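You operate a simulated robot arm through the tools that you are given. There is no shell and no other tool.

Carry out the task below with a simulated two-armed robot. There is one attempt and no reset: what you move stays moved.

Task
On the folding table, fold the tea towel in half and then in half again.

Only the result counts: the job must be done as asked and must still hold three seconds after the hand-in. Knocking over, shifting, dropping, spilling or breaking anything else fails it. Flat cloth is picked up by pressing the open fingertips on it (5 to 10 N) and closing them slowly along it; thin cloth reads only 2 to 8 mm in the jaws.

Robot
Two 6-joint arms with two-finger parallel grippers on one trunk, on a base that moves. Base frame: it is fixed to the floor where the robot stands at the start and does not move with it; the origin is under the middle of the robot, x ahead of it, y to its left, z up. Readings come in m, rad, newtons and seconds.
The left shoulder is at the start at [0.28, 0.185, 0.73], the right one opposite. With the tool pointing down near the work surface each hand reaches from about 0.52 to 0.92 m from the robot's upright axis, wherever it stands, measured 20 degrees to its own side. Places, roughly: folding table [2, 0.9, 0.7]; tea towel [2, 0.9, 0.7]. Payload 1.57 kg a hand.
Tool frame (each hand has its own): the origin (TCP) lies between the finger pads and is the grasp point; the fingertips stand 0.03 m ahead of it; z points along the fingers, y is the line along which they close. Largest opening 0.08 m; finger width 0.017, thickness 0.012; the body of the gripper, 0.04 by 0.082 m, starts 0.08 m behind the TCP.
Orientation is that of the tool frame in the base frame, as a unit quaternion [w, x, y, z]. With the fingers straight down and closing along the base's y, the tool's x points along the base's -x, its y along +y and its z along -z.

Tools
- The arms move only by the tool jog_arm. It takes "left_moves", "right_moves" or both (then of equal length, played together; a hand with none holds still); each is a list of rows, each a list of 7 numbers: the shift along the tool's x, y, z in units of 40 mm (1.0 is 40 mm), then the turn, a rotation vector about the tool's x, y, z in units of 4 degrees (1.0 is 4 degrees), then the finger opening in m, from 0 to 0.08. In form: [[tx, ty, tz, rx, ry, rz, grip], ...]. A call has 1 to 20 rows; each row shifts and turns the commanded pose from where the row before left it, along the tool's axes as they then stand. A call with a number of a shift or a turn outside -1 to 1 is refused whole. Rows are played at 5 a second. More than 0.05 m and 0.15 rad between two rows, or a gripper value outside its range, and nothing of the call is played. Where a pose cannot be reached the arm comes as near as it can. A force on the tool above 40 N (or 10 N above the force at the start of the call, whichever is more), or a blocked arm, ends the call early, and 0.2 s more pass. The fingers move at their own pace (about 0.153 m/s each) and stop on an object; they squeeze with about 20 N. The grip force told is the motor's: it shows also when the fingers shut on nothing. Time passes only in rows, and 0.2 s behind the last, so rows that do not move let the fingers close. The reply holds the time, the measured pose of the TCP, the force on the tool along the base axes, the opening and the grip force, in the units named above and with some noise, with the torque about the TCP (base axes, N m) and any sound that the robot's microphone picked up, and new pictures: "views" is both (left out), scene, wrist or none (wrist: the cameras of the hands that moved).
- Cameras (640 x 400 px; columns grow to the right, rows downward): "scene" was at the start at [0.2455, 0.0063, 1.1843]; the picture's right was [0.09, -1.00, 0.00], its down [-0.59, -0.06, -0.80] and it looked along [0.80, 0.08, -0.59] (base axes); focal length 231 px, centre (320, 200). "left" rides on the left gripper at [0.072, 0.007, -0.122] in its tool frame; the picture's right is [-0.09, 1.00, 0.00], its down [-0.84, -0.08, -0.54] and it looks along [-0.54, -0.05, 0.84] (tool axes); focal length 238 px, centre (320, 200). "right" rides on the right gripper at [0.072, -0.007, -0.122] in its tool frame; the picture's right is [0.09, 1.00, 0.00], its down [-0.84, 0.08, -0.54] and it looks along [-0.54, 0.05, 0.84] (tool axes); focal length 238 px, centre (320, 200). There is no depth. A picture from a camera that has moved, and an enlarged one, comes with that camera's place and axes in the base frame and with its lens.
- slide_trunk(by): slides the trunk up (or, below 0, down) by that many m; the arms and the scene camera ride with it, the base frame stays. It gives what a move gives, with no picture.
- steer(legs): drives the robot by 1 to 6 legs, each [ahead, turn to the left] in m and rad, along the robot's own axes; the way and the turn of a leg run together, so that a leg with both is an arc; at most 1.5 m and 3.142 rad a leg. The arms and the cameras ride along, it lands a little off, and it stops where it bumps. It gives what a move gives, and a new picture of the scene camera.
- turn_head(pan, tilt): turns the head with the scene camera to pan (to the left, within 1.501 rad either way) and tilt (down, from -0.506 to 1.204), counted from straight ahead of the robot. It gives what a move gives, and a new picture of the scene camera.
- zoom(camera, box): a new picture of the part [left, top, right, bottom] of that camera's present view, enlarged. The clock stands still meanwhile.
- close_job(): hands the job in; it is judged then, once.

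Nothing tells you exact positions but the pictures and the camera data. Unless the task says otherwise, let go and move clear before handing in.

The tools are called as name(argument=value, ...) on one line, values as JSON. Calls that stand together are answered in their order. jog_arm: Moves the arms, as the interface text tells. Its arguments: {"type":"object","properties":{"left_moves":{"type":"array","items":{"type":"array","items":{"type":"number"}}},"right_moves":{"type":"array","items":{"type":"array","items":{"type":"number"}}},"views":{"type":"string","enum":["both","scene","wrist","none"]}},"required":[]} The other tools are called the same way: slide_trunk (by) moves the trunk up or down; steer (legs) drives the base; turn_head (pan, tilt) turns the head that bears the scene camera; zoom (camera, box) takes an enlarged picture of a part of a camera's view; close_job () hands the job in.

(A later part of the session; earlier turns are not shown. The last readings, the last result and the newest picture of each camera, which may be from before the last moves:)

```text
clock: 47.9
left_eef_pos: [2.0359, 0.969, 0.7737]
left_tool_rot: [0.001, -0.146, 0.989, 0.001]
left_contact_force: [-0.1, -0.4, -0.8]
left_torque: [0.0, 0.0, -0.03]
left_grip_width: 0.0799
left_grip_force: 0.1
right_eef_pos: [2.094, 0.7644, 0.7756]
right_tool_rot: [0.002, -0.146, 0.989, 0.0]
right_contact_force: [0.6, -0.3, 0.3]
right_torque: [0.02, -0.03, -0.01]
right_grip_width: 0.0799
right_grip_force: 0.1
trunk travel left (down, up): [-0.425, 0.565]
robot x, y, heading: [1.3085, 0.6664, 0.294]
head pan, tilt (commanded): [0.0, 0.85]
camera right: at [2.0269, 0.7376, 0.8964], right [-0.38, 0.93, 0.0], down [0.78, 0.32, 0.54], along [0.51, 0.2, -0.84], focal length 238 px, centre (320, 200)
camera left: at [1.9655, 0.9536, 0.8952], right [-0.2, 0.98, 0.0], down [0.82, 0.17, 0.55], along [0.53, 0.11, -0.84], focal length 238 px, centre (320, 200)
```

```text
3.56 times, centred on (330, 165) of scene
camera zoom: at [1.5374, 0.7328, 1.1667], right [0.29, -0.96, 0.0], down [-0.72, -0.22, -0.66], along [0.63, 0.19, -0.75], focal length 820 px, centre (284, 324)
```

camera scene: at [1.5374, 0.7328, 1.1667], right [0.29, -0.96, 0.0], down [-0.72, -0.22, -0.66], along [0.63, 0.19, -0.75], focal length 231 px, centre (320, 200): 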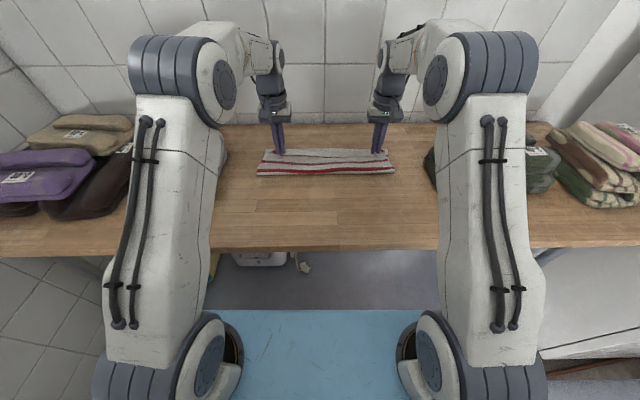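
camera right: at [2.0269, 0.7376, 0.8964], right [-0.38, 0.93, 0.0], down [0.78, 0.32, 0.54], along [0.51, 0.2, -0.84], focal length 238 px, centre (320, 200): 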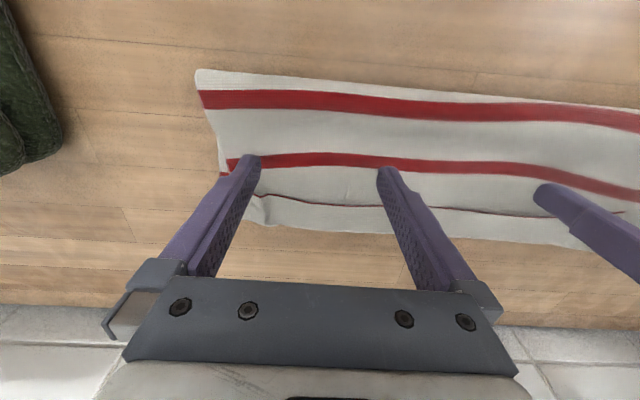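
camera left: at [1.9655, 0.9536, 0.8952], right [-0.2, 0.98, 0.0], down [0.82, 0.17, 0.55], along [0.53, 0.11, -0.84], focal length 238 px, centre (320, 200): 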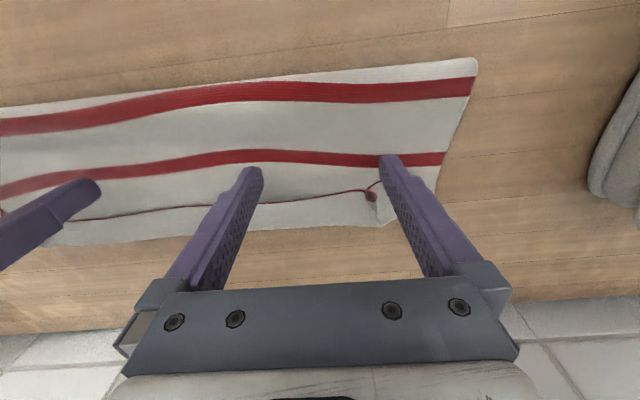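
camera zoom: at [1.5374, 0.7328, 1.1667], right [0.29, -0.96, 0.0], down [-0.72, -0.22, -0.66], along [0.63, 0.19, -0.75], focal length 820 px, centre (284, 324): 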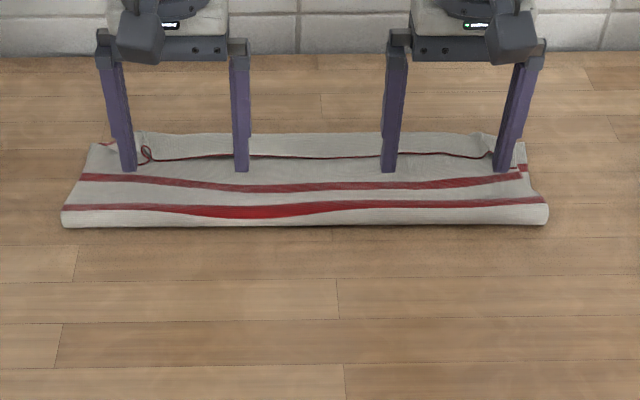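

The four fingertips are just on the robot side of the hem. I'll lower them to very light contact with the top layer.

jog_arm(left_moves=[[0, 0, 0.15, 0, 0, 0, 0.08], [0, 0, 0.08, 0, 0, 0, 0.08], [0, 0, 0.0, 0, 0, 0, 0.08]], right_moves=[[0, 0, 0.18, 0, 0, 0, 0.08], [0, 0, 0.1, 0, 0, 0, 0.08], [0, 0, 0.0, 0, 0, 0, 0.08]], views="none")

```text
clock: 48.7
left_eef_pos: [2.0354, 0.968, 0.7645]
left_tool_rot: [0.001, -0.146, 0.989, 0.0]
left_contact_force: [0.1, -0.1, -0.6]
left_torque: [-0.02, -0.01, -0.03]
left_grip_width: 0.0801
left_grip_force: 0.1
right_eef_pos: [2.0952, 0.7655, 0.7635]
right_tool_rot: [0.002, -0.147, 0.989, 0.0]
right_contact_force: [0.2, 0.1, 0.3]
right_torque: [0.01, 0.01, 0.03]
right_grip_width: 0.0801
right_grip_force: 0.1
trunk travel left (down, up): [-0.425, 0.565]
robot x, y, heading: [1.315, 0.6677, 0.287]
head pan, tilt (commanded): [0.0, 0.85]
```

jog_arm(left_moves=[[0, 0, 0.06, 0, 0, 0, 0.08], [0, 0, 0.0, 0, 0, 0, 0.08]], right_moves=[[0, 0, 0.04, 0, 0, 0, 0.08], [0, 0, 0.0, 0, 0, 0, 0.08]], views="none")

```text
clock: 49.3
left_eef_pos: [2.0359, 0.969, 0.7637]
left_tool_rot: [0.001, -0.146, 0.989, 0.0]
left_contact_force: [-0.8, -0.5, 0.9]
left_torque: [-0.03, -0.04, 0.02]
left_grip_width: 0.0801
left_grip_force: 0.1
right_eef_pos: [2.0956, 0.765, 0.7629]
right_tool_rot: [0.002, -0.146, 0.989, 0.001]
right_contact_force: [0.8, 0.2, 0.2]
right_torque: [0.03, 0.01, 0.0]
right_grip_width: 0.08
right_grip_force: 0.1
trunk travel left (down, up): [-0.425, 0.565]
robot x, y, heading: [1.3095, 0.6672, 0.291]
head pan, tilt (commanded): [0.0, 0.85]
```

Contact is very light on the left and just above on the right. I'll lower a hair and sweep forward through the hem to flip it over.

jog_arm(left_moves=[[0, 0, 0.015, 0, 0, 0, 0.08], [-0.2, 0, 0, 0, 0, 0, 0.08], [-0.2, 0, 0, 0, 0, 0, 0.08], [-0.2, 0, 0, 0, 0, 0, 0.08], [-0.2, 0, 0, 0, 0, 0, 0.08], [-0.2, 0, 0, 0, 0, 0, 0.08], [0, 0, 0, 0, 0, 0, 0.08]], right_moves=[[0, 0, 0.03, 0, 0, 0, 0.08], [-0.2, 0, 0, 0, 0, 0, 0.08], [-0.2, 0, 0, 0, 0, 0, 0.08], [-0.2, 0, 0, 0, 0, 0, 0.08], [-0.2, 0, 0, 0, 0, 0, 0.08], [-0.2, 0, 0, 0, 0, 0, 0.08], [0, 0, 0, 0, 0, 0, 0.08]], views="wrist")

zoom(camera="scene", box=[240, 110, 420, 220])

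```text
clock: 50.9
left_eef_pos: [2.0746, 0.9804, 0.7616]
left_tool_rot: [0.001, -0.147, 0.989, -0.001]
left_contact_force: [-1.2, -0.3, 0.9]
left_torque: [0.0, 0.02, 0.01]
left_grip_width: 0.0799
left_grip_force: 0.0
right_eef_pos: [2.1356, 0.7759, 0.7601]
right_tool_rot: [0.002, -0.145, 0.989, 0.0]
right_contact_force: [0.3, 0.1, 0.9]
right_torque: [-0.01, 0.0, 0.02]
right_grip_width: 0.0801
right_grip_force: 0.1
trunk travel left (down, up): [-0.425, 0.565]
robot x, y, heading: [1.3132, 0.6674, 0.289]
head pan, tilt (commanded): [0.0, 0.85]
camera right: at [2.0661, 0.7496, 0.8825], right [-0.38, 0.93, 0.0], down [0.78, 0.32, 0.55], along [0.51, 0.2, -0.84], focal length 238 px, centre (320, 200)
camera left: at [2.0034, 0.9653, 0.8842], right [-0.2, 0.98, 0.0], down [0.82, 0.17, 0.55], along [0.53, 0.11, -0.84], focal length 238 px, centre (320, 200)
```

right: 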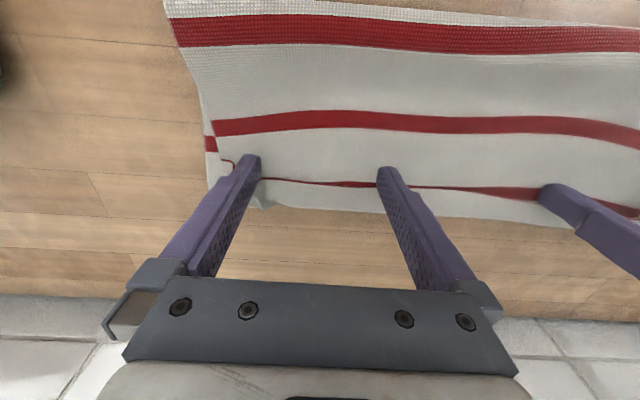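
left: 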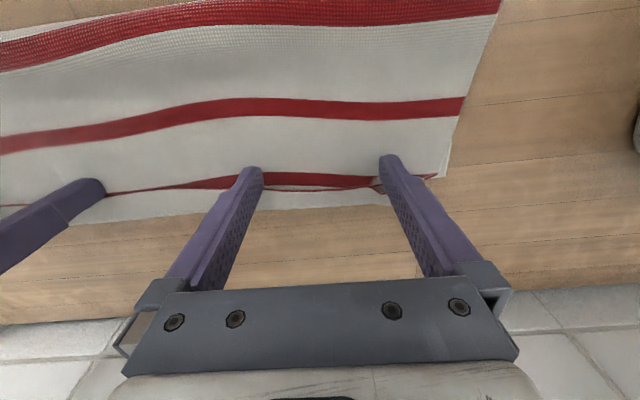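

```text
3.56 times, centred on (330, 165) of scene
camera zoom: at [1.5374, 0.7328, 1.1667], right [0.29, -0.96, 0.0], down [-0.72, -0.22, -0.66], along [0.63, 0.19, -0.75], focal length 820 px, centre (284, 324)
```

zoom: 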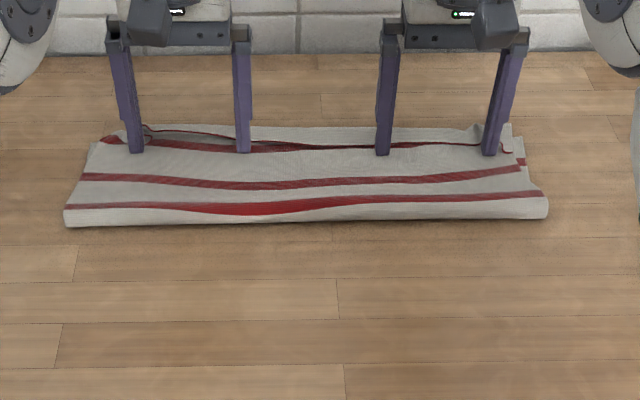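

The hem is being pushed upright and stripe 1 is showing. I'll keep sweeping forward to flip it fully over the far side.

jog_arm(left_moves=[[-0.2, 0, 0, 0, 0, 0, 0.08], [-0.2, 0, 0, 0, 0, 0, 0.08], [-0.2, 0, 0, 0, 0, 0, 0.08], [-0.2, 0, 0, 0, 0, 0, 0.08], [-0.2, 0, 0, 0, 0, 0, 0.08], [0, 0, 0, 0, 0, 0, 0.08]], right_moves=[[-0.2, 0, 0, 0, 0, 0, 0.08], [-0.2, 0, 0, 0, 0, 0, 0.08], [-0.2, 0, 0, 0, 0, 0, 0.08], [-0.2, 0, 0, 0, 0, 0, 0.08], [-0.2, 0, 0, 0, 0, 0, 0.08], [0, 0, 0, 0, 0, 0, 0.08]], views="wrist")

zoom(camera="scene", box=[240, 110, 420, 220])

```text
clock: 52.3
left_eef_pos: [2.1118, 0.9924, 0.7613]
left_tool_rot: [0.002, -0.146, 0.989, 0.001]
left_contact_force: [1.1, 0.1, 0.4]
left_torque: [0.0, 0.02, 0.0]
left_grip_width: 0.0799
left_grip_force: 0.1
right_eef_pos: [2.172, 0.789, 0.7609]
right_tool_rot: [0.002, -0.146, 0.989, 0.001]
right_contact_force: [-0.8, -0.9, -0.1]
right_torque: [-0.03, 0.0, -0.02]
right_grip_width: 0.0798
right_grip_force: 0.0
trunk travel left (down, up): [-0.425, 0.565]
robot x, y, heading: [1.3117, 0.6694, 0.29]
head pan, tilt (commanded): [0.0, 0.85]
camera right: at [2.1041, 0.7608, 0.8826], right [-0.38, 0.93, 0.0], down [0.78, 0.32, 0.54], along [0.51, 0.2, -0.84], focal length 238 px, centre (320, 200)
camera left: at [2.0419, 0.9766, 0.884], right [-0.2, 0.98, 0.0], down [0.82, 0.17, 0.54], along [0.53, 0.11, -0.84], focal length 238 px, centre (320, 200)
```

right: 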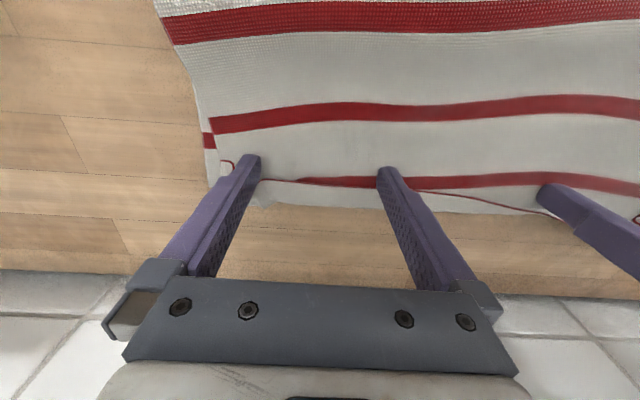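
left: 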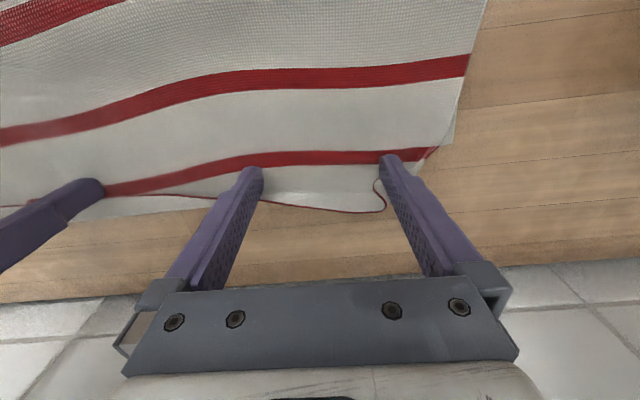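

```text
3.56 times, centred on (330, 165) of scene
camera zoom: at [1.5374, 0.7328, 1.1667], right [0.29, -0.96, 0.0], down [-0.72, -0.22, -0.66], along [0.63, 0.19, -0.75], focal length 820 px, centre (284, 324)
```

zoom: 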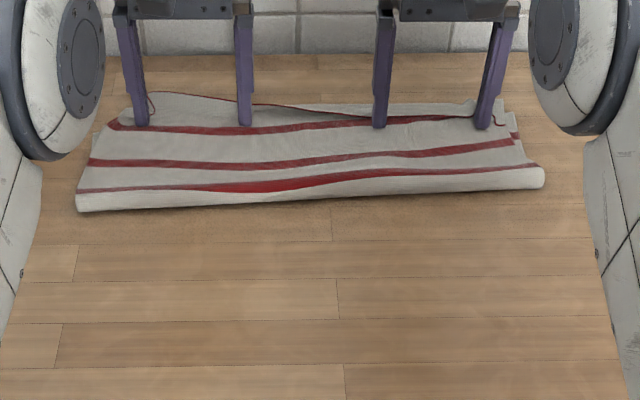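

The left half of the hem has flipped over; the right half is still turned back, and the towel shifted forward slightly. I'll lift both hands and look.

jog_arm(left_moves=[[0, 0, -0.4, 0, 0, 0, 0.08], [0, 0, -0.8, 0, 0, 0, 0.08], [0.5, 0, -0.6, 0, 0, 0, 0.08], [0.8, 0.3, -0.5, 0, 0, 0, 0.08], [0.8, 0.3, -0.2, 0, 0, 0, 0.08]], right_moves=[[0, 0, -0.4, 0, 0, 0, 0.08], [0, 0, -0.8, 0, 0, 0, 0.08], [0.5, 0, -0.6, 0, 0, 0, 0.08], [0.8, -0.3, -0.5, 0, 0, 0, 0.08], [0.8, -0.3, -0.2, 0, 0, 0, 0.08]], views="wrist")

zoom(camera="scene", box=[240, 110, 420, 220])

```text
clock: 53.5
left_eef_pos: [2.0767, 0.9977, 0.8846]
left_tool_rot: [0.001, -0.146, 0.989, 0.0]
left_contact_force: [-0.1, 0.0, -0.6]
left_torque: [0.0, 0.01, 0.03]
left_grip_width: 0.0804
left_grip_force: 0.1
left hand out of reach, approached as far as the arm can: row 3, 4, 5
right_eef_pos: [2.0993, 0.7406, 0.8611]
right_tool_rot: [0.003, -0.146, 0.989, 0.001]
right_contact_force: [-0.2, 0.0, -0.5]
right_torque: [0.0, 0.0, 0.04]
right_grip_width: 0.08
right_grip_force: 0.1
trunk travel left (down, up): [-0.425, 0.565]
robot x, y, heading: [1.3085, 0.6655, 0.294]
head pan, tilt (commanded): [0.0, 0.85]
camera right: at [2.0304, 0.7139, 0.9825], right [-0.38, 0.93, 0.0], down [0.78, 0.32, 0.54], along [0.51, 0.2, -0.84], focal length 238 px, centre (320, 200)
camera left: at [2.006, 0.9828, 1.0063], right [-0.2, 0.98, 0.0], down [0.82, 0.17, 0.54], along [0.53, 0.11, -0.84], focal length 238 px, centre (320, 200)
```

right: 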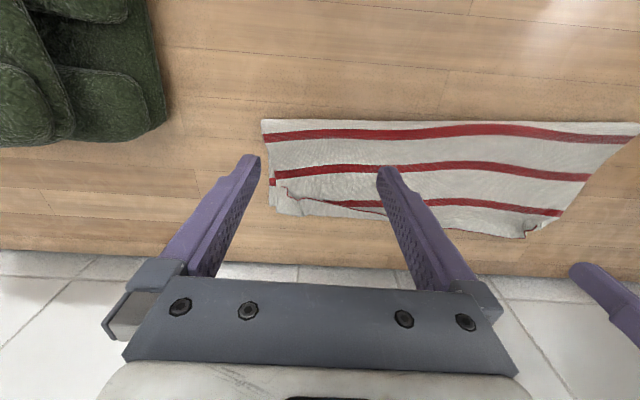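
left: 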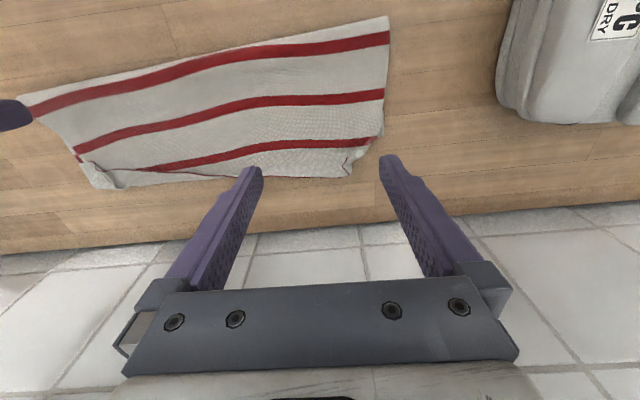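

```text
3.56 times, centred on (330, 165) of scene
camera zoom: at [1.5374, 0.7329, 1.1666], right [0.29, -0.96, 0.0], down [-0.72, -0.22, -0.66], along [0.63, 0.19, -0.75], focal length 820 px, centre (284, 324)
```

zoom: 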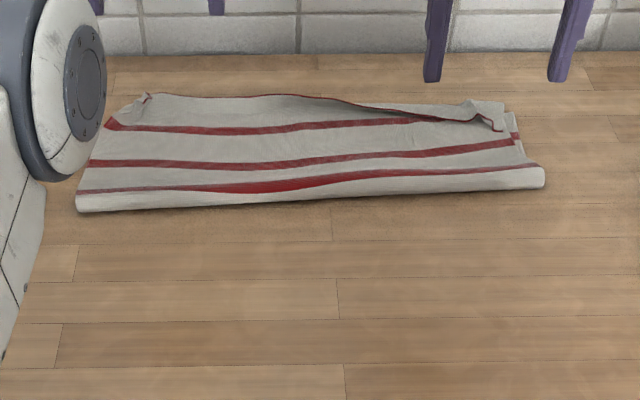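

The left half of the hem lies flat now; the right half is still turned back. The left arm reported reach trouble, so I'll look at the whole scene before moving it.

jog_arm(left_moves=[[0, 0, 0, 0, 0, 0, 0.08]], right_moves=[[0, 0, 0, 0, 0, 0, 0.08]], views="scene")

```text
clock: 53.9
left_eef_pos: [2.0772, 0.9984, 0.8848]
left_tool_rot: [0.001, -0.147, 0.989, 0.0]
left_contact_force: [0.0, -1.0, 0.4]
left_torque: [-0.01, -0.01, -0.01]
left_grip_width: 0.0801
left_grip_force: 0.1
right_eef_pos: [2.1, 0.7421, 0.8613]
right_tool_rot: [0.002, -0.146, 0.989, 0.0]
right_contact_force: [0.5, 0.0, -0.1]
right_torque: [-0.02, 0.01, 0.0]
right_grip_width: 0.0799
right_grip_force: 0.0
trunk travel left (down, up): [-0.425, 0.565]
robot x, y, heading: [1.3136, 0.6658, 0.294]
head pan, tilt (commanded): [0.0, 0.85]
camera scene: at [1.5374, 0.7328, 1.1667], right [0.29, -0.96, 0.0], down [-0.72, -0.22, -0.66], along [0.63, 0.19, -0.75], focal length 231 px, centre (320, 200)
```

scene: 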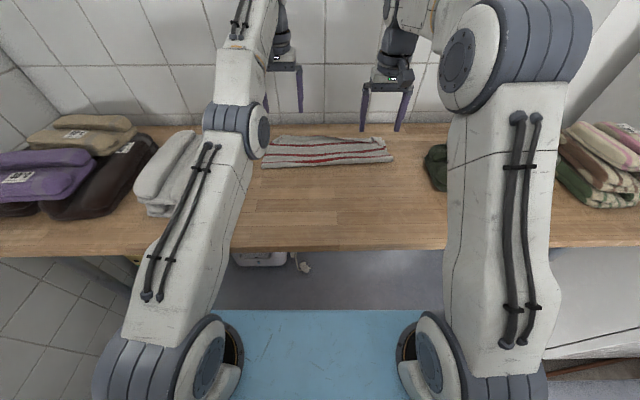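

The left arm is stretched nearly straight and stuck at the edge of its reach. I'll bring its target forward and down slightly so the elbow can bend again, watching the result.

jog_arm(left_moves=[[-0.6, 0, 0.3, 0, 0, 0, 0.08], [-0.6, 0, 0.4, 0, 0, 0, 0.08], [0, 0, 0.4, 0, 0, 0, 0.08]], views="scene")

```text
clock: 54.7
left_eef_pos: [2.0935, 1.0043, 0.8434]
left_tool_rot: [0.002, -0.146, 0.989, 0.001]
left_contact_force: [-0.4, 0.1, 1.0]
left_torque: [0.0, 0.02, 0.02]
left_grip_width: 0.0802
left_grip_force: 0.1
left hand out of reach, approached as far as the arm can: row 1, 2, 3
right_eef_pos: [2.0992, 0.741, 0.8609]
right_tool_rot: [0.002, -0.146, 0.989, 0.0]
right_contact_force: [-0.8, 1.1, -0.3]
right_torque: [0.03, 0.02, 0.0]
right_grip_width: 0.0801
right_grip_force: 0.0
trunk travel left (down, up): [-0.425, 0.565]
robot x, y, heading: [1.3141, 0.6662, 0.292]
head pan, tilt (commanded): [0.0, 0.85]
camera scene: at [1.5374, 0.7328, 1.1667], right [0.29, -0.96, 0.0], down [-0.72, -0.22, -0.66], along [0.63, 0.19, -0.75], focal length 231 px, centre (320, 200)
```

scene: 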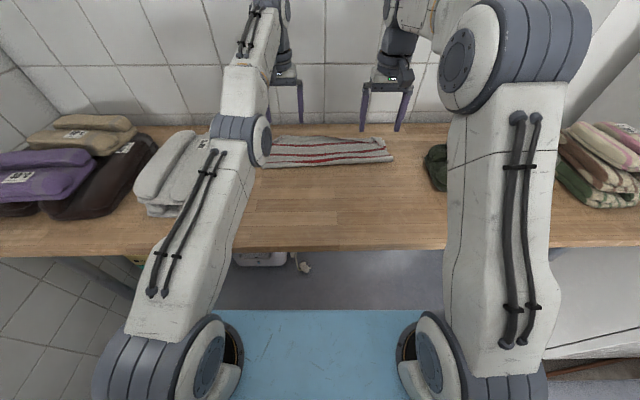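

Still stretched, but moving down helps it bend in the right direction. I'll continue down along the arc a little more.

jog_arm(left_moves=[[-0.3, 0, 0.35, 0, 0, 0, 0.08], [-0.2, 0, 0.35, 0, 0, 0, 0.08], [0, 0, 0.0, 0, 0, 0, 0.08]], views="scene")

```text
clock: 55.5
left_eef_pos: [2.1072, 1.0109, 0.8158]
left_tool_rot: [0.001, -0.147, 0.989, 0.0]
left_contact_force: [0.2, 0.2, 0.0]
left_torque: [0.03, -0.01, 0.0]
left_grip_width: 0.08
left_grip_force: 0.1
left hand out of reach, approached as far as the arm can: row 2
right_eef_pos: [2.0989, 0.7412, 0.8598]
right_tool_rot: [0.001, -0.147, 0.989, 0.0]
right_contact_force: [0.2, 0.7, -0.2]
right_torque: [0.04, 0.01, 0.03]
right_grip_width: 0.0801
right_grip_force: 0.1
trunk travel left (down, up): [-0.425, 0.565]
robot x, y, heading: [1.3112, 0.6653, 0.294]
head pan, tilt (commanded): [0.0, 0.85]
camera scene: at [1.5374, 0.7328, 1.1667], right [0.29, -0.96, 0.0], down [-0.72, -0.22, -0.66], along [0.63, 0.19, -0.75], focal length 231 px, centre (320, 200)
```

scene: 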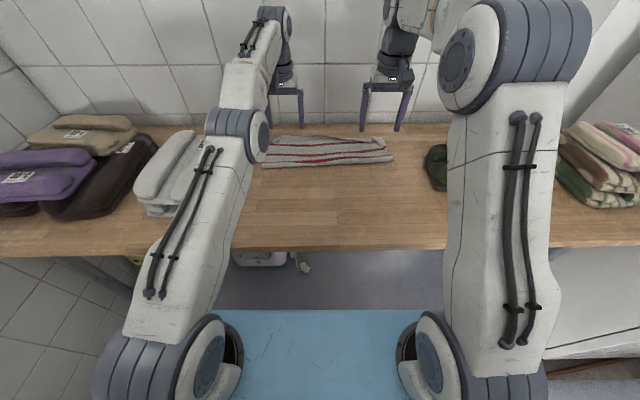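

The hand now follows its target again. I'll go slightly lower, then draw it back toward the robot.

jog_arm(left_moves=[[0, 0, 0.4, 0, 0, 0, 0.08], [0.3, 0, 0.1, 0, 0, 0, 0.08], [0.4, 0, 0.0, 0, 0, 0, 0.08], [0.5, 0, 0.0, 0, 0, 0, 0.08], [0.5, 0, 0.0, 0, 0, 0, 0.08]], views="scene")

```text
clock: 56.7
left_eef_pos: [2.1088, 1.0083, 0.8024]
left_tool_rot: [0.001, -0.146, 0.989, 0.0]
left_contact_force: [0.9, 0.0, -0.2]
left_torque: [0.01, 0.01, 0.02]
left_grip_width: 0.0799
left_grip_force: 0.0
left hand out of reach, approached as far as the arm can: row 2, 3, 4, 5
right_eef_pos: [2.0994, 0.743, 0.8624]
right_tool_rot: [0.002, -0.146, 0.989, 0.0]
right_contact_force: [-0.3, 0.5, 0.7]
right_torque: [0.01, 0.02, 0.01]
right_grip_width: 0.0798
right_grip_force: 0.0
trunk travel left (down, up): [-0.425, 0.565]
robot x, y, heading: [1.3115, 0.6678, 0.288]
head pan, tilt (commanded): [0.0, 0.85]
camera scene: at [1.5374, 0.7328, 1.1667], right [0.29, -0.96, 0.0], down [-0.72, -0.22, -0.66], along [0.63, 0.19, -0.75], focal length 231 px, centre (320, 200)
```

scene: 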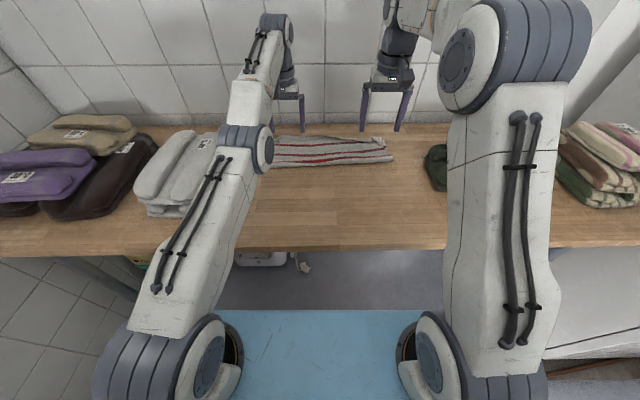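

The left hand still won't draw back. I'll enlarge the left arm to see which way its elbow is bent.

zoom(camera="scene", box=[90, 0, 330, 400])

zoom(camera="right", box=[320, 80, 640, 280])

```text
1.00 times, centred on (210, 200) of scene (not enlarged: the box is as wide or as high as the picture)
camera zoom: at [1.5374, 0.7328, 1.1667], right [0.29, -0.96, 0.0], down [-0.72, -0.22, -0.66], along [0.63, 0.19, -0.75], focal length 231 px, centre (430, 200)
```

zoom: 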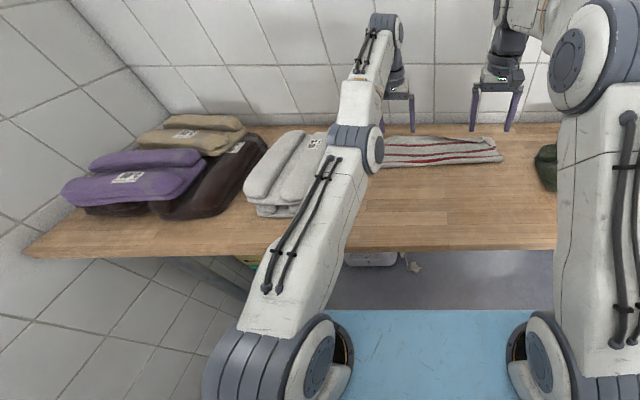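

```text
2.00 times, centred on (480, 180) of right
camera zoom: at [2.0308, 0.7141, 0.9822], right [-0.38, 0.93, 0.0], down [0.78, 0.32, 0.54], along [0.51, 0.2, -0.84], focal length 477 px, centre (0, 240)
```

zoom: 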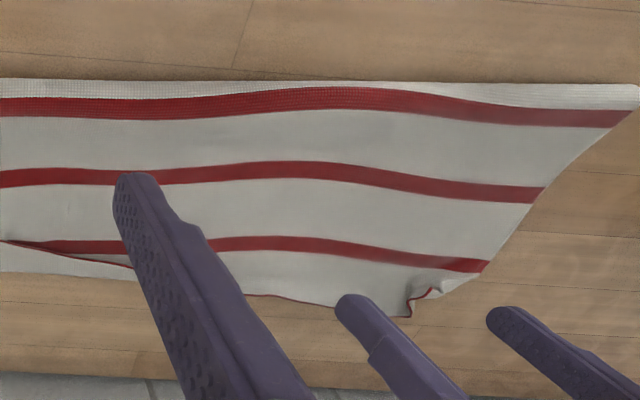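

The left arm is essentially straight, so straight-back moves are blocked. I'll close its gripper, shift it sideways off the towel over bare table, and lower it so the elbow bends upward again.

jog_arm(left_moves=[[0, 0.5, 0.0, 0, 0, 0, 0.02], [0, 0.8, 0.0, 0, 0, 0, 0.0], [0, 0.8, 0.0, 0, 0, 0, 0.0], [0, 0, 0.4, 0, 0, 0, 0.0], [0, 0, 0.3, 0, 0, 0, 0.0]], views="both")

```text
clock: 57.9
left_eef_pos: [2.0976, 1.0927, 0.7788]
left_tool_rot: [0.0, -0.146, 0.989, 0.001]
left_contact_force: [0.1, -0.3, 0.2]
left_torque: [0.01, 0.0, -0.01]
left_grip_width: 0.0003
left_grip_force: 19.5
left hand out of reach, approached as far as the arm can: row 2, 4
right_eef_pos: [2.0985, 0.7423, 0.861]
right_tool_rot: [0.002, -0.146, 0.989, 0.0]
right_contact_force: [-0.5, 1.0, -1.3]
right_torque: [-0.02, 0.0, 0.02]
right_grip_width: 0.0802
right_grip_force: 0.1
trunk travel left (down, up): [-0.425, 0.565]
robot x, y, heading: [1.3105, 0.6679, 0.29]
head pan, tilt (commanded): [0.0, 0.85]
camera scene: at [1.5373, 0.7328, 1.1667], right [0.29, -0.96, 0.0], down [-0.72, -0.22, -0.66], along [0.63, 0.19, -0.75], focal length 231 px, centre (320, 200)
camera left: at [2.0277, 1.0778, 0.9], right [-0.2, 0.98, 0.0], down [0.82, 0.17, 0.54], along [0.53, 0.11, -0.84], focal length 238 px, centre (320, 200)
```

scene: 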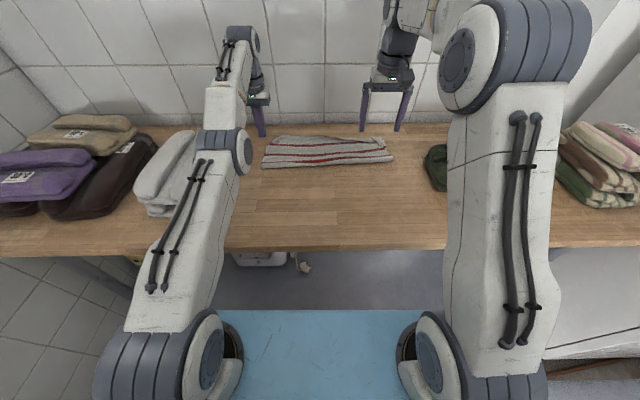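
left: 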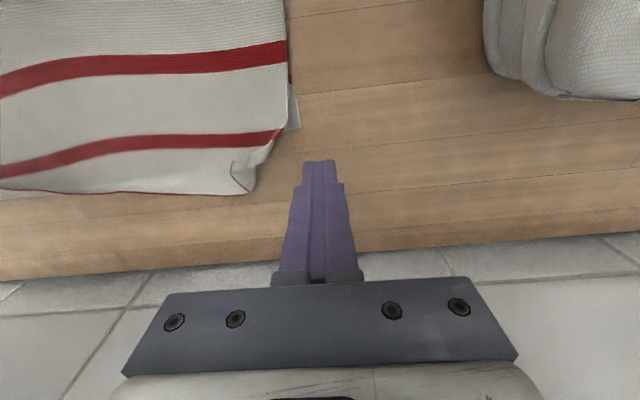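

jog_arm(left_moves=[[0.25, -0.1, 0.0, 0, 0, 0, 0.0], [0.25, -0.1, 0.0, 0, 0, 0, 0.0], [0.25, -0.1, 0.0, 0, 0, 0, 0.0]], views="scene")

```text
clock: 58.7
left_eef_pos: [2.0988, 1.0835, 0.7852]
left_tool_rot: [0.001, -0.147, 0.989, 0.0]
left_contact_force: [-0.1, -0.1, 0.4]
left_torque: [0.0, -0.02, 0.03]
left_grip_width: 0.0
left_grip_force: 20.7
left hand out of reach, approached as far as the arm can: row 1, 2, 3
right_eef_pos: [2.0994, 0.7418, 0.8604]
right_tool_rot: [0.001, -0.146, 0.989, 0.0]
right_contact_force: [-0.3, -0.3, 0.8]
right_torque: [0.03, 0.0, 0.01]
right_grip_width: 0.08
right_grip_force: 0.1
trunk travel left (down, up): [-0.425, 0.565]
robot x, y, heading: [1.3127, 0.6649, 0.294]
head pan, tilt (commanded): [0.0, 0.85]
camera scene: at [1.5374, 0.7329, 1.1667], right [0.29, -0.96, 0.0], down [-0.72, -0.22, -0.66], along [0.63, 0.19, -0.75], focal length 231 px, centre (320, 200)
```

scene: 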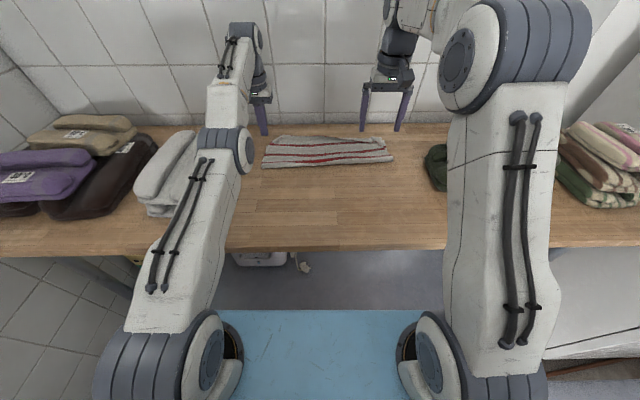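

The arm just slides along its reach limit. I'll raise it along that limit first and then come straight down, which should bend the elbow upward and free it.

jog_arm(left_moves=[[0.38, 0, -0.8, 0, 0, 0, 0.0], [0.38, 0, -0.8, 0, 0, 0, 0.0], [0.4, 0, -0.8, 0, 0, 0, 0.0], [0, 0, 0.6, 0, 0, 0, 0.0], [0, 0, 0.6, 0, 0, 0, 0.0], [0, 0, 0.6, 0, 0, 0, 0.0]], views="scene")

```text
clock: 60.1
left_eef_pos: [2.0627, 1.0743, 0.8736]
left_tool_rot: [-0.006, -0.146, 0.989, -0.001]
left_contact_force: [-0.7, -0.2, 1.1]
left_torque: [-0.03, -0.04, 0.01]
left_grip_width: 0.0
left_grip_force: 19.9
left hand out of reach, approached as far as the arm can: row 1, 3, 4, 5, 6
right_eef_pos: [2.0993, 0.7414, 0.8603]
right_tool_rot: [0.002, -0.145, 0.989, 0.0]
right_contact_force: [-0.5, 0.3, 0.0]
right_torque: [0.01, -0.03, 0.03]
right_grip_width: 0.0801
right_grip_force: 0.1
trunk travel left (down, up): [-0.425, 0.565]
robot x, y, heading: [1.3094, 0.6651, 0.287]
head pan, tilt (commanded): [0.0, 0.85]
camera scene: at [1.5374, 0.7328, 1.1667], right [0.29, -0.96, 0.0], down [-0.72, -0.22, -0.66], along [0.63, 0.19, -0.75], focal length 231 px, centre (320, 200)
```

scene: 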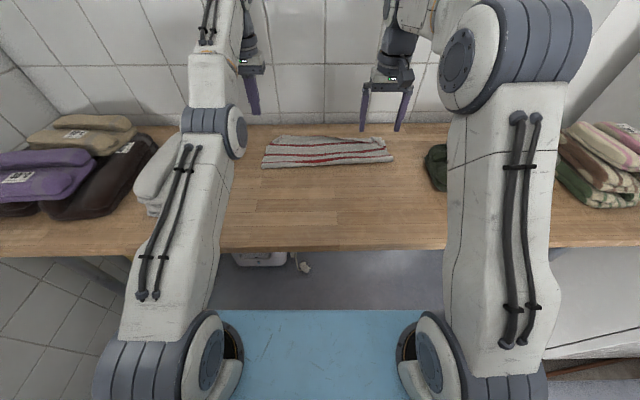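

jog_arm(left_moves=[[0.3, 0, 0.9, 0, 0, 0, 0.0], [0.3, 0, 0.9, 0, 0, 0, 0.0], [0.3, 0, 0.9, 0, 0, 0, 0.0]], views="none")

```text
clock: 60.9
left_eef_pos: [2.0623, 1.0729, 0.8735]
left_tool_rot: [-0.006, -0.146, 0.989, -0.001]
left_contact_force: [0.8, -0.4, -0.9]
left_torque: [0.0, 0.03, 0.0]
left_grip_width: 0.0002
left_grip_force: 19.6
left hand out of reach, approached as far as the arm can: row 1, 2, 3
right_eef_pos: [2.0996, 0.7411, 0.8613]
right_tool_rot: [0.001, -0.146, 0.989, 0.0]
right_contact_force: [-0.4, -0.3, -0.5]
right_torque: [0.01, 0.04, -0.03]
right_grip_width: 0.08
right_grip_force: 0.0
trunk travel left (down, up): [-0.425, 0.565]
robot x, y, heading: [1.3113, 0.664, 0.288]
head pan, tilt (commanded): [0.0, 0.85]
```

The left arm ignores larger inward steps from its straight pose, so I'll try very small inward-and-down steps to let the elbow start bending.

jog_arm(left_moves=[[0.01, 0, 0.03, 0, 0, 0, 0.0], [0.01, 0, 0.03, 0, 0, 0, 0.0], [0.01, 0, 0.03, 0, 0, 0, 0.0], [0.01, 0, 0.03, 0, 0, 0, 0.0], [0.01, 0, 0.03, 0, 0, 0, 0.0], [0.01, 0, 0.03, 0, 0, 0, 0.0], [0.01, 0, 0.03, 0, 0, 0, 0.0], [0.01, 0, 0.03, 0, 0, 0, 0.0], [0.01, 0, 0.03, 0, 0, 0, 0.0], [0.01, 0, 0.03, 0, 0, 0, 0.0], [0.01, 0, 0.03, 0, 0, 0, 0.0], [0.01, 0, 0.03, 0, 0, 0, 0.0]], views="scene")

```text
clock: 63.5
left_eef_pos: [2.0634, 1.0733, 0.8747]
left_tool_rot: [-0.006, -0.146, 0.989, 0.0]
left_contact_force: [-0.7, -0.9, -0.4]
left_torque: [-0.01, -0.01, -0.01]
left_grip_width: 0.0002
left_grip_force: 20.0
left hand out of reach, approached as far as the arm can: row 3, 6, 9, 12
right_eef_pos: [2.0983, 0.7417, 0.8613]
right_tool_rot: [0.002, -0.146, 0.989, 0.001]
right_contact_force: [0.6, 0.2, 0.5]
right_torque: [-0.01, 0.02, -0.01]
right_grip_width: 0.0801
right_grip_force: 0.1
trunk travel left (down, up): [-0.425, 0.565]
robot x, y, heading: [1.3108, 0.6704, 0.288]
head pan, tilt (commanded): [0.0, 0.85]
camera scene: at [1.5374, 0.7328, 1.1667], right [0.29, -0.96, 0.0], down [-0.72, -0.22, -0.66], along [0.63, 0.19, -0.75], focal length 231 px, centre (320, 200)
```

scene: 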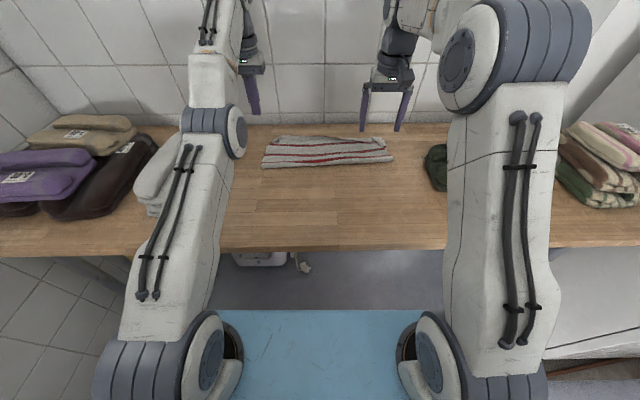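

The left arm is jammed in its straight pose over the table, so I'll back the robot off into free space where I can work the elbow loose safely without touching anything.

steer(legs=[[-0.45, 0.0]])

```text
clock: 66.3
left_eef_pos: [1.6374, 0.9433, 0.8756]
left_tool_rot: [-0.005, -0.145, 0.989, -0.001]
left_contact_force: [0.5, -0.5, 0.0]
left_torque: [0.0, -0.02, -0.02]
left_grip_width: 0.0
left_grip_force: 20.4
right_eef_pos: [1.6729, 0.6118, 0.8621]
right_tool_rot: [0.002, -0.146, 0.989, 0.0]
right_contact_force: [-0.5, -0.4, 0.7]
right_torque: [-0.04, 0.02, -0.02]
right_grip_width: 0.0799
right_grip_force: 0.1
trunk travel left (down, up): [-0.425, 0.565]
robot x, y, heading: [0.8814, 0.5409, 0.29]
head pan, tilt (commanded): [0.0, 0.85]
stopped in leg 1: the robot was blocked; the commanded pose is now the measured one
camera scene: at [1.1106, 0.6039, 1.1667], right [0.29, -0.96, 0.0], down [-0.72, -0.21, -0.66], along [0.63, 0.19, -0.75], focal length 231 px, centre (320, 200)
```

scene: 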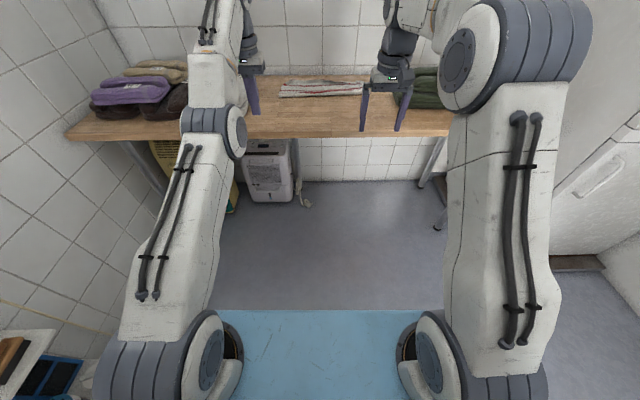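

The robot stopped just short at about 0.447 m because something blocked it at the rear. I'll move forward a little to clear it and look around.

steer(legs=[[0.05, 0.0]])

turn_head(pan=1.45, tilt=0.7)

turn_head(pan=-1.45, tilt=0.7)

```text
clock: 67.2
left_eef_pos: [1.6846, 0.9578, 0.8749]
left_tool_rot: [-0.005, -0.145, 0.989, -0.001]
left_contact_force: [0.1, 0.2, -0.2]
left_torque: [0.01, -0.02, 0.02]
left_grip_width: 0.0001
left_grip_force: 20.3
right_eef_pos: [1.7203, 0.6264, 0.8617]
right_tool_rot: [0.001, -0.145, 0.989, 0.0]
right_contact_force: [0.0, 0.0, -0.5]
right_torque: [0.02, 0.04, -0.02]
right_grip_width: 0.0798
right_grip_force: 0.0
trunk travel left (down, up): [-0.425, 0.565]
robot x, y, heading: [0.9305, 0.5517, 0.292]
head pan, tilt (commanded): [0.0, 0.85]
camera scene: at [1.1587, 0.6185, 1.1667], right [0.29, -0.96, 0.0], down [-0.72, -0.21, -0.66], along [0.63, 0.19, -0.75], focal length 231 px, centre (320, 200)
```

scene: 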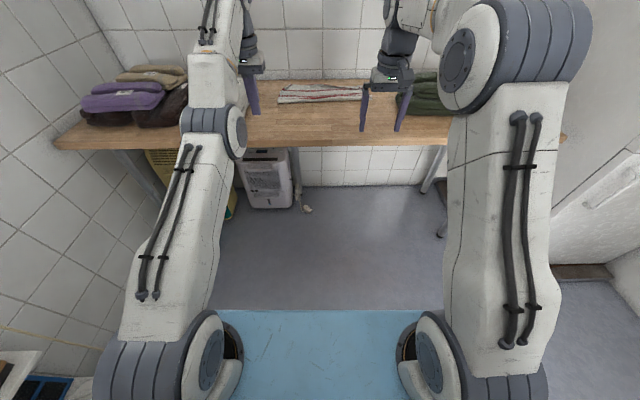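

```text
clock: 68.8
left_eef_pos: [1.6849, 0.9592, 0.8745]
left_tool_rot: [-0.005, -0.145, 0.989, -0.001]
left_contact_force: [-0.3, 0.2, 0.4]
left_torque: [0.01, -0.05, -0.01]
left_grip_width: 0.0
left_grip_force: 19.3
right_eef_pos: [1.7198, 0.6266, 0.8609]
right_tool_rot: [0.002, -0.146, 0.989, 0.0]
right_contact_force: [0.2, 0.2, 0.2]
right_torque: [0.0, 0.02, -0.01]
right_grip_width: 0.0802
right_grip_force: 0.1
trunk travel left (down, up): [-0.425, 0.565]
robot x, y, heading: [0.9336, 0.5496, 0.294]
head pan, tilt (commanded): [1.45, 0.7]
camera scene: at [1.0695, 0.6798, 1.1789], right [0.99, 0.17, 0.0], down [0.11, -0.64, -0.76], along [-0.13, 0.75, -0.64], focal length 231 px, centre (320, 200)
```

scene: 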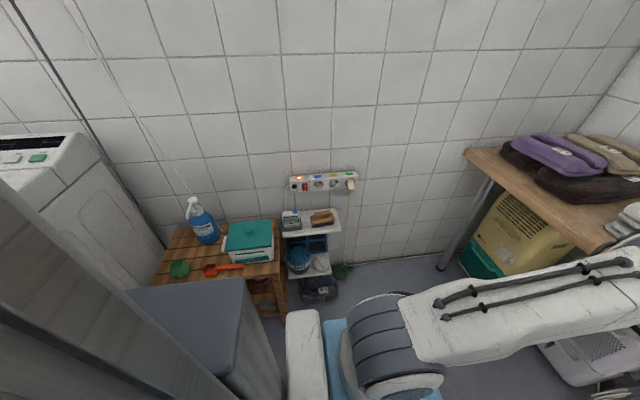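

```text
clock: 71.3
left_eef_pos: [1.6848, 0.9572, 0.8752]
left_tool_rot: [-0.005, -0.145, 0.989, -0.001]
left_contact_force: [-0.3, -0.2, -0.6]
left_torque: [0.01, 0.0, -0.02]
left_grip_width: 0.0
left_grip_force: 19.4
right_eef_pos: [1.7208, 0.6267, 0.8618]
right_tool_rot: [0.002, -0.145, 0.989, 0.0]
right_contact_force: [-0.1, 0.1, 0.7]
right_torque: [0.04, 0.01, 0.02]
right_grip_width: 0.0801
right_grip_force: 0.0
trunk travel left (down, up): [-0.425, 0.565]
robot x, y, heading: [0.933, 0.5521, 0.291]
head pan, tilt (commanded): [-1.45, 0.7]
camera scene: at [1.1178, 0.5182, 1.1789], right [-0.92, -0.4, 0.0], down [-0.26, 0.59, -0.76], along [0.31, -0.7, -0.64], focal length 231 px, centre (320, 200)
```

scene: 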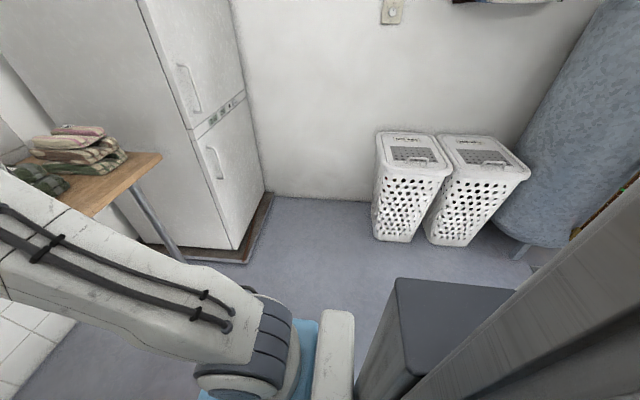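

Nothing looks disturbed: the bottle and boxes on the stool and the baskets are all standing. Now I'll raise the trunk so the left arm has free space below, and work its elbow loose there.

slide_trunk(by=0.3)

turn_head(pan=0.3, tilt=0.75)

```text
clock: 74.3
left_eef_pos: [1.6846, 0.9586, 1.1751]
left_tool_rot: [-0.005, -0.145, 0.989, 0.0]
left_contact_force: [-0.2, -0.2, -0.2]
left_torque: [0.03, -0.01, -0.02]
left_grip_width: 0.0
left_grip_force: 19.8
right_eef_pos: [1.7206, 0.6268, 1.1605]
right_tool_rot: [0.002, -0.145, 0.989, 0.001]
right_contact_force: [-0.9, -0.2, -0.8]
right_torque: [0.0, 0.02, 0.02]
right_grip_width: 0.0799
right_grip_force: 0.2
trunk travel left (down, up): [-0.725, 0.265]
robot x, y, heading: [0.9317, 0.5521, 0.289]
head pan, tilt (commanded): [-1.45, 0.7]
```

```text
clock: 76.1
left_eef_pos: [1.6834, 0.9587, 1.1756]
left_tool_rot: [-0.005, -0.146, 0.989, 0.0]
left_contact_force: [0.4, -0.7, 0.2]
left_torque: [0.03, -0.01, 0.02]
left_grip_width: 0.0002
left_grip_force: 20.3
right_eef_pos: [1.7205, 0.6259, 1.1612]
right_tool_rot: [0.002, -0.146, 0.989, 0.001]
right_contact_force: [0.6, -0.4, 0.4]
right_torque: [0.0, 0.0, 0.0]
right_grip_width: 0.0804
right_grip_force: 0.1
trunk travel left (down, up): [-0.725, 0.265]
robot x, y, heading: [0.9354, 0.5559, 0.291]
head pan, tilt (commanded): [0.3, 0.75]
camera scene: at [1.1527, 0.6422, 1.4747], right [0.56, -0.83, 0.0], down [-0.57, -0.38, -0.73], along [0.61, 0.41, -0.68], focal length 231 px, centre (320, 200)
```

scene: 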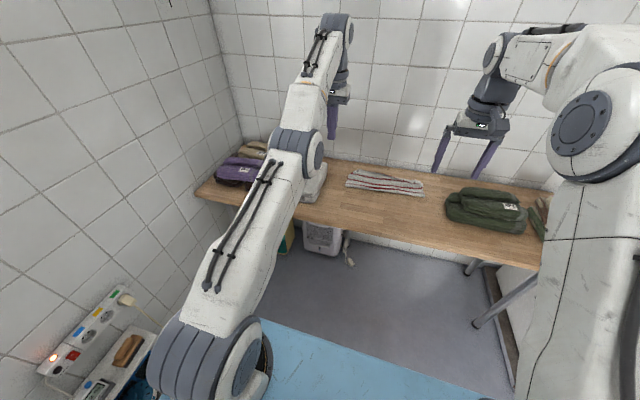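

I'll lower the left hand along its reach limit in this free space above the table and try to get the elbow bending.

jog_arm(left_moves=[[-0.35, 0, 0.8, 0, 0, 0, 0.0], [-0.3, 0, 0.8, 0, 0, 0, 0.0], [-0.25, 0, 0.8, 0, 0, 0, 0.0], [-0.2, 0, 0.8, 0, 0, 0, 0.0], [0, 0, 0.8, 0, 0, 0, 0.0], [0, 0, 0.8, 0, 0, 0, 0.0]], views="scene")

```text
clock: 77.5
left_eef_pos: [1.7378, 0.9738, 0.9842]
left_tool_rot: [-0.007, -0.145, 0.989, -0.001]
left_contact_force: [-0.2, 0.8, -0.1]
left_torque: [0.0, -0.02, 0.02]
left_grip_width: 0.0
left_grip_force: 20.3
left hand out of reach, approached as far as the arm can: row 5, 6
right_eef_pos: [1.7214, 0.6271, 1.1612]
right_tool_rot: [0.001, -0.146, 0.989, 0.0]
right_contact_force: [0.6, 0.7, -0.1]
right_torque: [-0.03, 0.01, -0.03]
right_grip_width: 0.0801
right_grip_force: 0.1
trunk travel left (down, up): [-0.725, 0.265]
robot x, y, heading: [0.9309, 0.5525, 0.291]
head pan, tilt (commanded): [0.3, 0.75]
camera scene: at [1.1526, 0.6422, 1.4747], right [0.56, -0.83, 0.0], down [-0.57, -0.38, -0.73], along [0.61, 0.41, -0.68], focal length 231 px, centre (320, 200)
```

scene: 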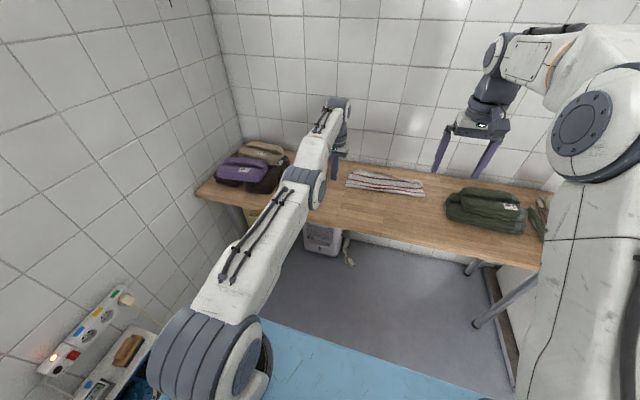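

jog_arm(left_moves=[[0.3, 0, 0.8, 0, 0, 0, 0.0], [0.3, 0, 0.8, 0, 0, 0, 0.0], [0.3, 0, 0.5, 0, 0, 0, 0.0]], views="scene")

```text
clock: 78.3
left_eef_pos: [1.7443, 0.9752, 0.9011]
left_tool_rot: [-0.006, -0.145, 0.989, -0.001]
left_contact_force: [0.3, -1.0, 0.0]
left_torque: [-0.02, 0.03, 0.01]
left_grip_width: 0.0001
left_grip_force: 20.2
left hand out of reach, approached as far as the arm can: row 1, 2, 3
right_eef_pos: [1.7204, 0.6267, 1.1616]
right_tool_rot: [0.002, -0.145, 0.989, 0.0]
right_contact_force: [-0.4, 0.0, 0.3]
right_torque: [0.03, 0.04, 0.0]
right_grip_width: 0.0801
right_grip_force: 0.1
trunk travel left (down, up): [-0.725, 0.265]
robot x, y, heading: [0.9317, 0.5507, 0.285]
head pan, tilt (commanded): [0.3, 0.75]
camera scene: at [1.1527, 0.6422, 1.4747], right [0.56, -0.83, 0.0], down [-0.57, -0.38, -0.73], along [0.61, 0.41, -0.68], focal length 231 px, centre (320, 200)
```

scene: 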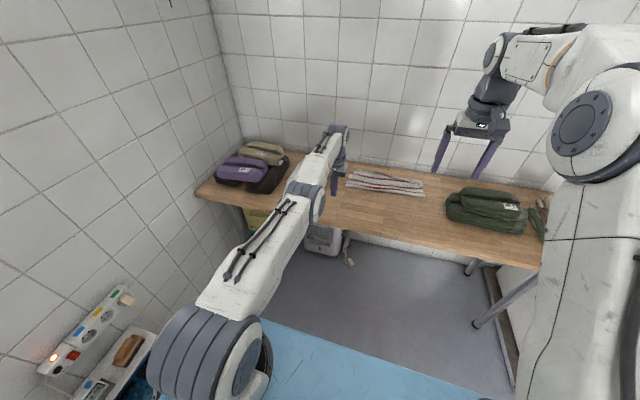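

The arm only slides along its limit. I'll raise the trunk a bit more for room, then push it outward-and-down followed by inward-and-down, so the elbow passes through straight to the right side.

slide_trunk(by=0.2)

jog_arm(left_moves=[[-0.5, 0, 0.5, 0, 0, 0, 0.0], [-0.3, 0, 0.5, 0, 0, 0, 0.0], [0.05, 0, 0.5, 0, 0, 0, 0.0], [0.1, 0, 0.5, 0, 0, 0, 0.0], [0.2, 0, 0.5, 0, 0, 0, 0.0]], views="scene")

```text
clock: 80.5
left_eef_pos: [1.7429, 0.9744, 1.102]
left_tool_rot: [-0.007, -0.146, 0.989, -0.002]
left_contact_force: [0.5, 0.2, -0.6]
left_torque: [0.02, 0.04, 0.02]
left_grip_width: 0.0002
left_grip_force: 20.4
right_eef_pos: [1.7197, 0.6257, 1.3614]
right_tool_rot: [0.001, -0.145, 0.989, 0.0]
right_contact_force: [-0.6, 0.8, -0.3]
right_torque: [0.01, 0.0, 0.03]
right_grip_width: 0.0799
right_grip_force: 0.0
trunk travel left (down, up): [-0.925, 0.065]
robot x, y, heading: [0.9283, 0.5508, 0.29]
head pan, tilt (commanded): [0.3, 0.75]
```

```text
clock: 81.7
left_eef_pos: [1.7341, 0.9729, 1.0022]
left_tool_rot: [-0.008, -0.146, 0.989, 0.0]
left_contact_force: [-0.2, -0.4, -0.1]
left_torque: [0.01, -0.02, 0.01]
left_grip_width: 0.0
left_grip_force: 20.2
left hand out of reach, approached as far as the arm can: row 1, 2, 5
right_eef_pos: [1.7204, 0.6265, 1.3612]
right_tool_rot: [0.001, -0.145, 0.989, 0.001]
right_contact_force: [-0.3, 0.3, 0.5]
right_torque: [-0.03, -0.01, 0.0]
right_grip_width: 0.0799
right_grip_force: 0.0
trunk travel left (down, up): [-0.925, 0.065]
robot x, y, heading: [0.9331, 0.5538, 0.288]
head pan, tilt (commanded): [0.3, 0.75]
camera scene: at [1.1527, 0.6422, 1.6747], right [0.56, -0.83, 0.0], down [-0.57, -0.38, -0.73], along [0.61, 0.41, -0.68], focal length 231 px, centre (320, 200)
```

scene: 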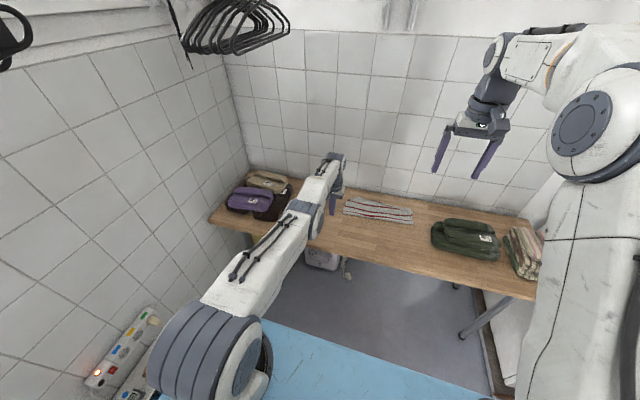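

jog_arm(left_moves=[[0.9, 0, -0.5, 0, 0, 0, 0.0], [0.9, 0, -0.5, 0, 0, 0, 0.0]], views="none")

jog_arm(left_moves=[[0.0, 0, 0.9, 0, 0, 0, 0.0], [0.5, 0, 0.9, 0, 0, 0, 0.0], [0.9, 0, 0.8, 0, 0, 0, 0.0]], views="none")

```text
clock: 82.2
left_eef_pos: [1.7379, 0.9717, 1.0175]
left_tool_rot: [-0.007, -0.145, 0.989, -0.001]
left_contact_force: [-0.3, 1.2, -0.3]
left_torque: [-0.01, -0.02, -0.02]
left_grip_width: 0.0
left_grip_force: 20.2
left hand out of reach, approached as far as the arm can: row 1, 2
right_eef_pos: [1.7207, 0.6254, 1.3616]
right_tool_rot: [0.002, -0.145, 0.989, 0.0]
right_contact_force: [0.5, -0.4, -0.5]
right_torque: [0.01, -0.05, -0.01]
right_grip_width: 0.0798
right_grip_force: 0.0
trunk travel left (down, up): [-0.925, 0.065]
robot x, y, heading: [0.9308, 0.5514, 0.291]
head pan, tilt (commanded): [0.3, 0.75]
```

```text
clock: 83.0
left_eef_pos: [1.6826, 0.9567, 0.9127]
left_tool_rot: [-0.006, -0.145, 0.989, -0.001]
left_contact_force: [0.1, -0.4, -0.6]
left_torque: [0.0, 0.02, 0.01]
left_grip_width: 0.0
left_grip_force: 19.7
right_eef_pos: [1.7206, 0.6263, 1.3608]
right_tool_rot: [0.002, -0.146, 0.989, 0.0]
right_contact_force: [-0.6, 0.6, -0.3]
right_torque: [0.01, -0.02, -0.01]
right_grip_width: 0.0799
right_grip_force: 0.1
trunk travel left (down, up): [-0.925, 0.065]
robot x, y, heading: [0.9311, 0.5505, 0.289]
head pan, tilt (commanded): [0.3, 0.75]
```

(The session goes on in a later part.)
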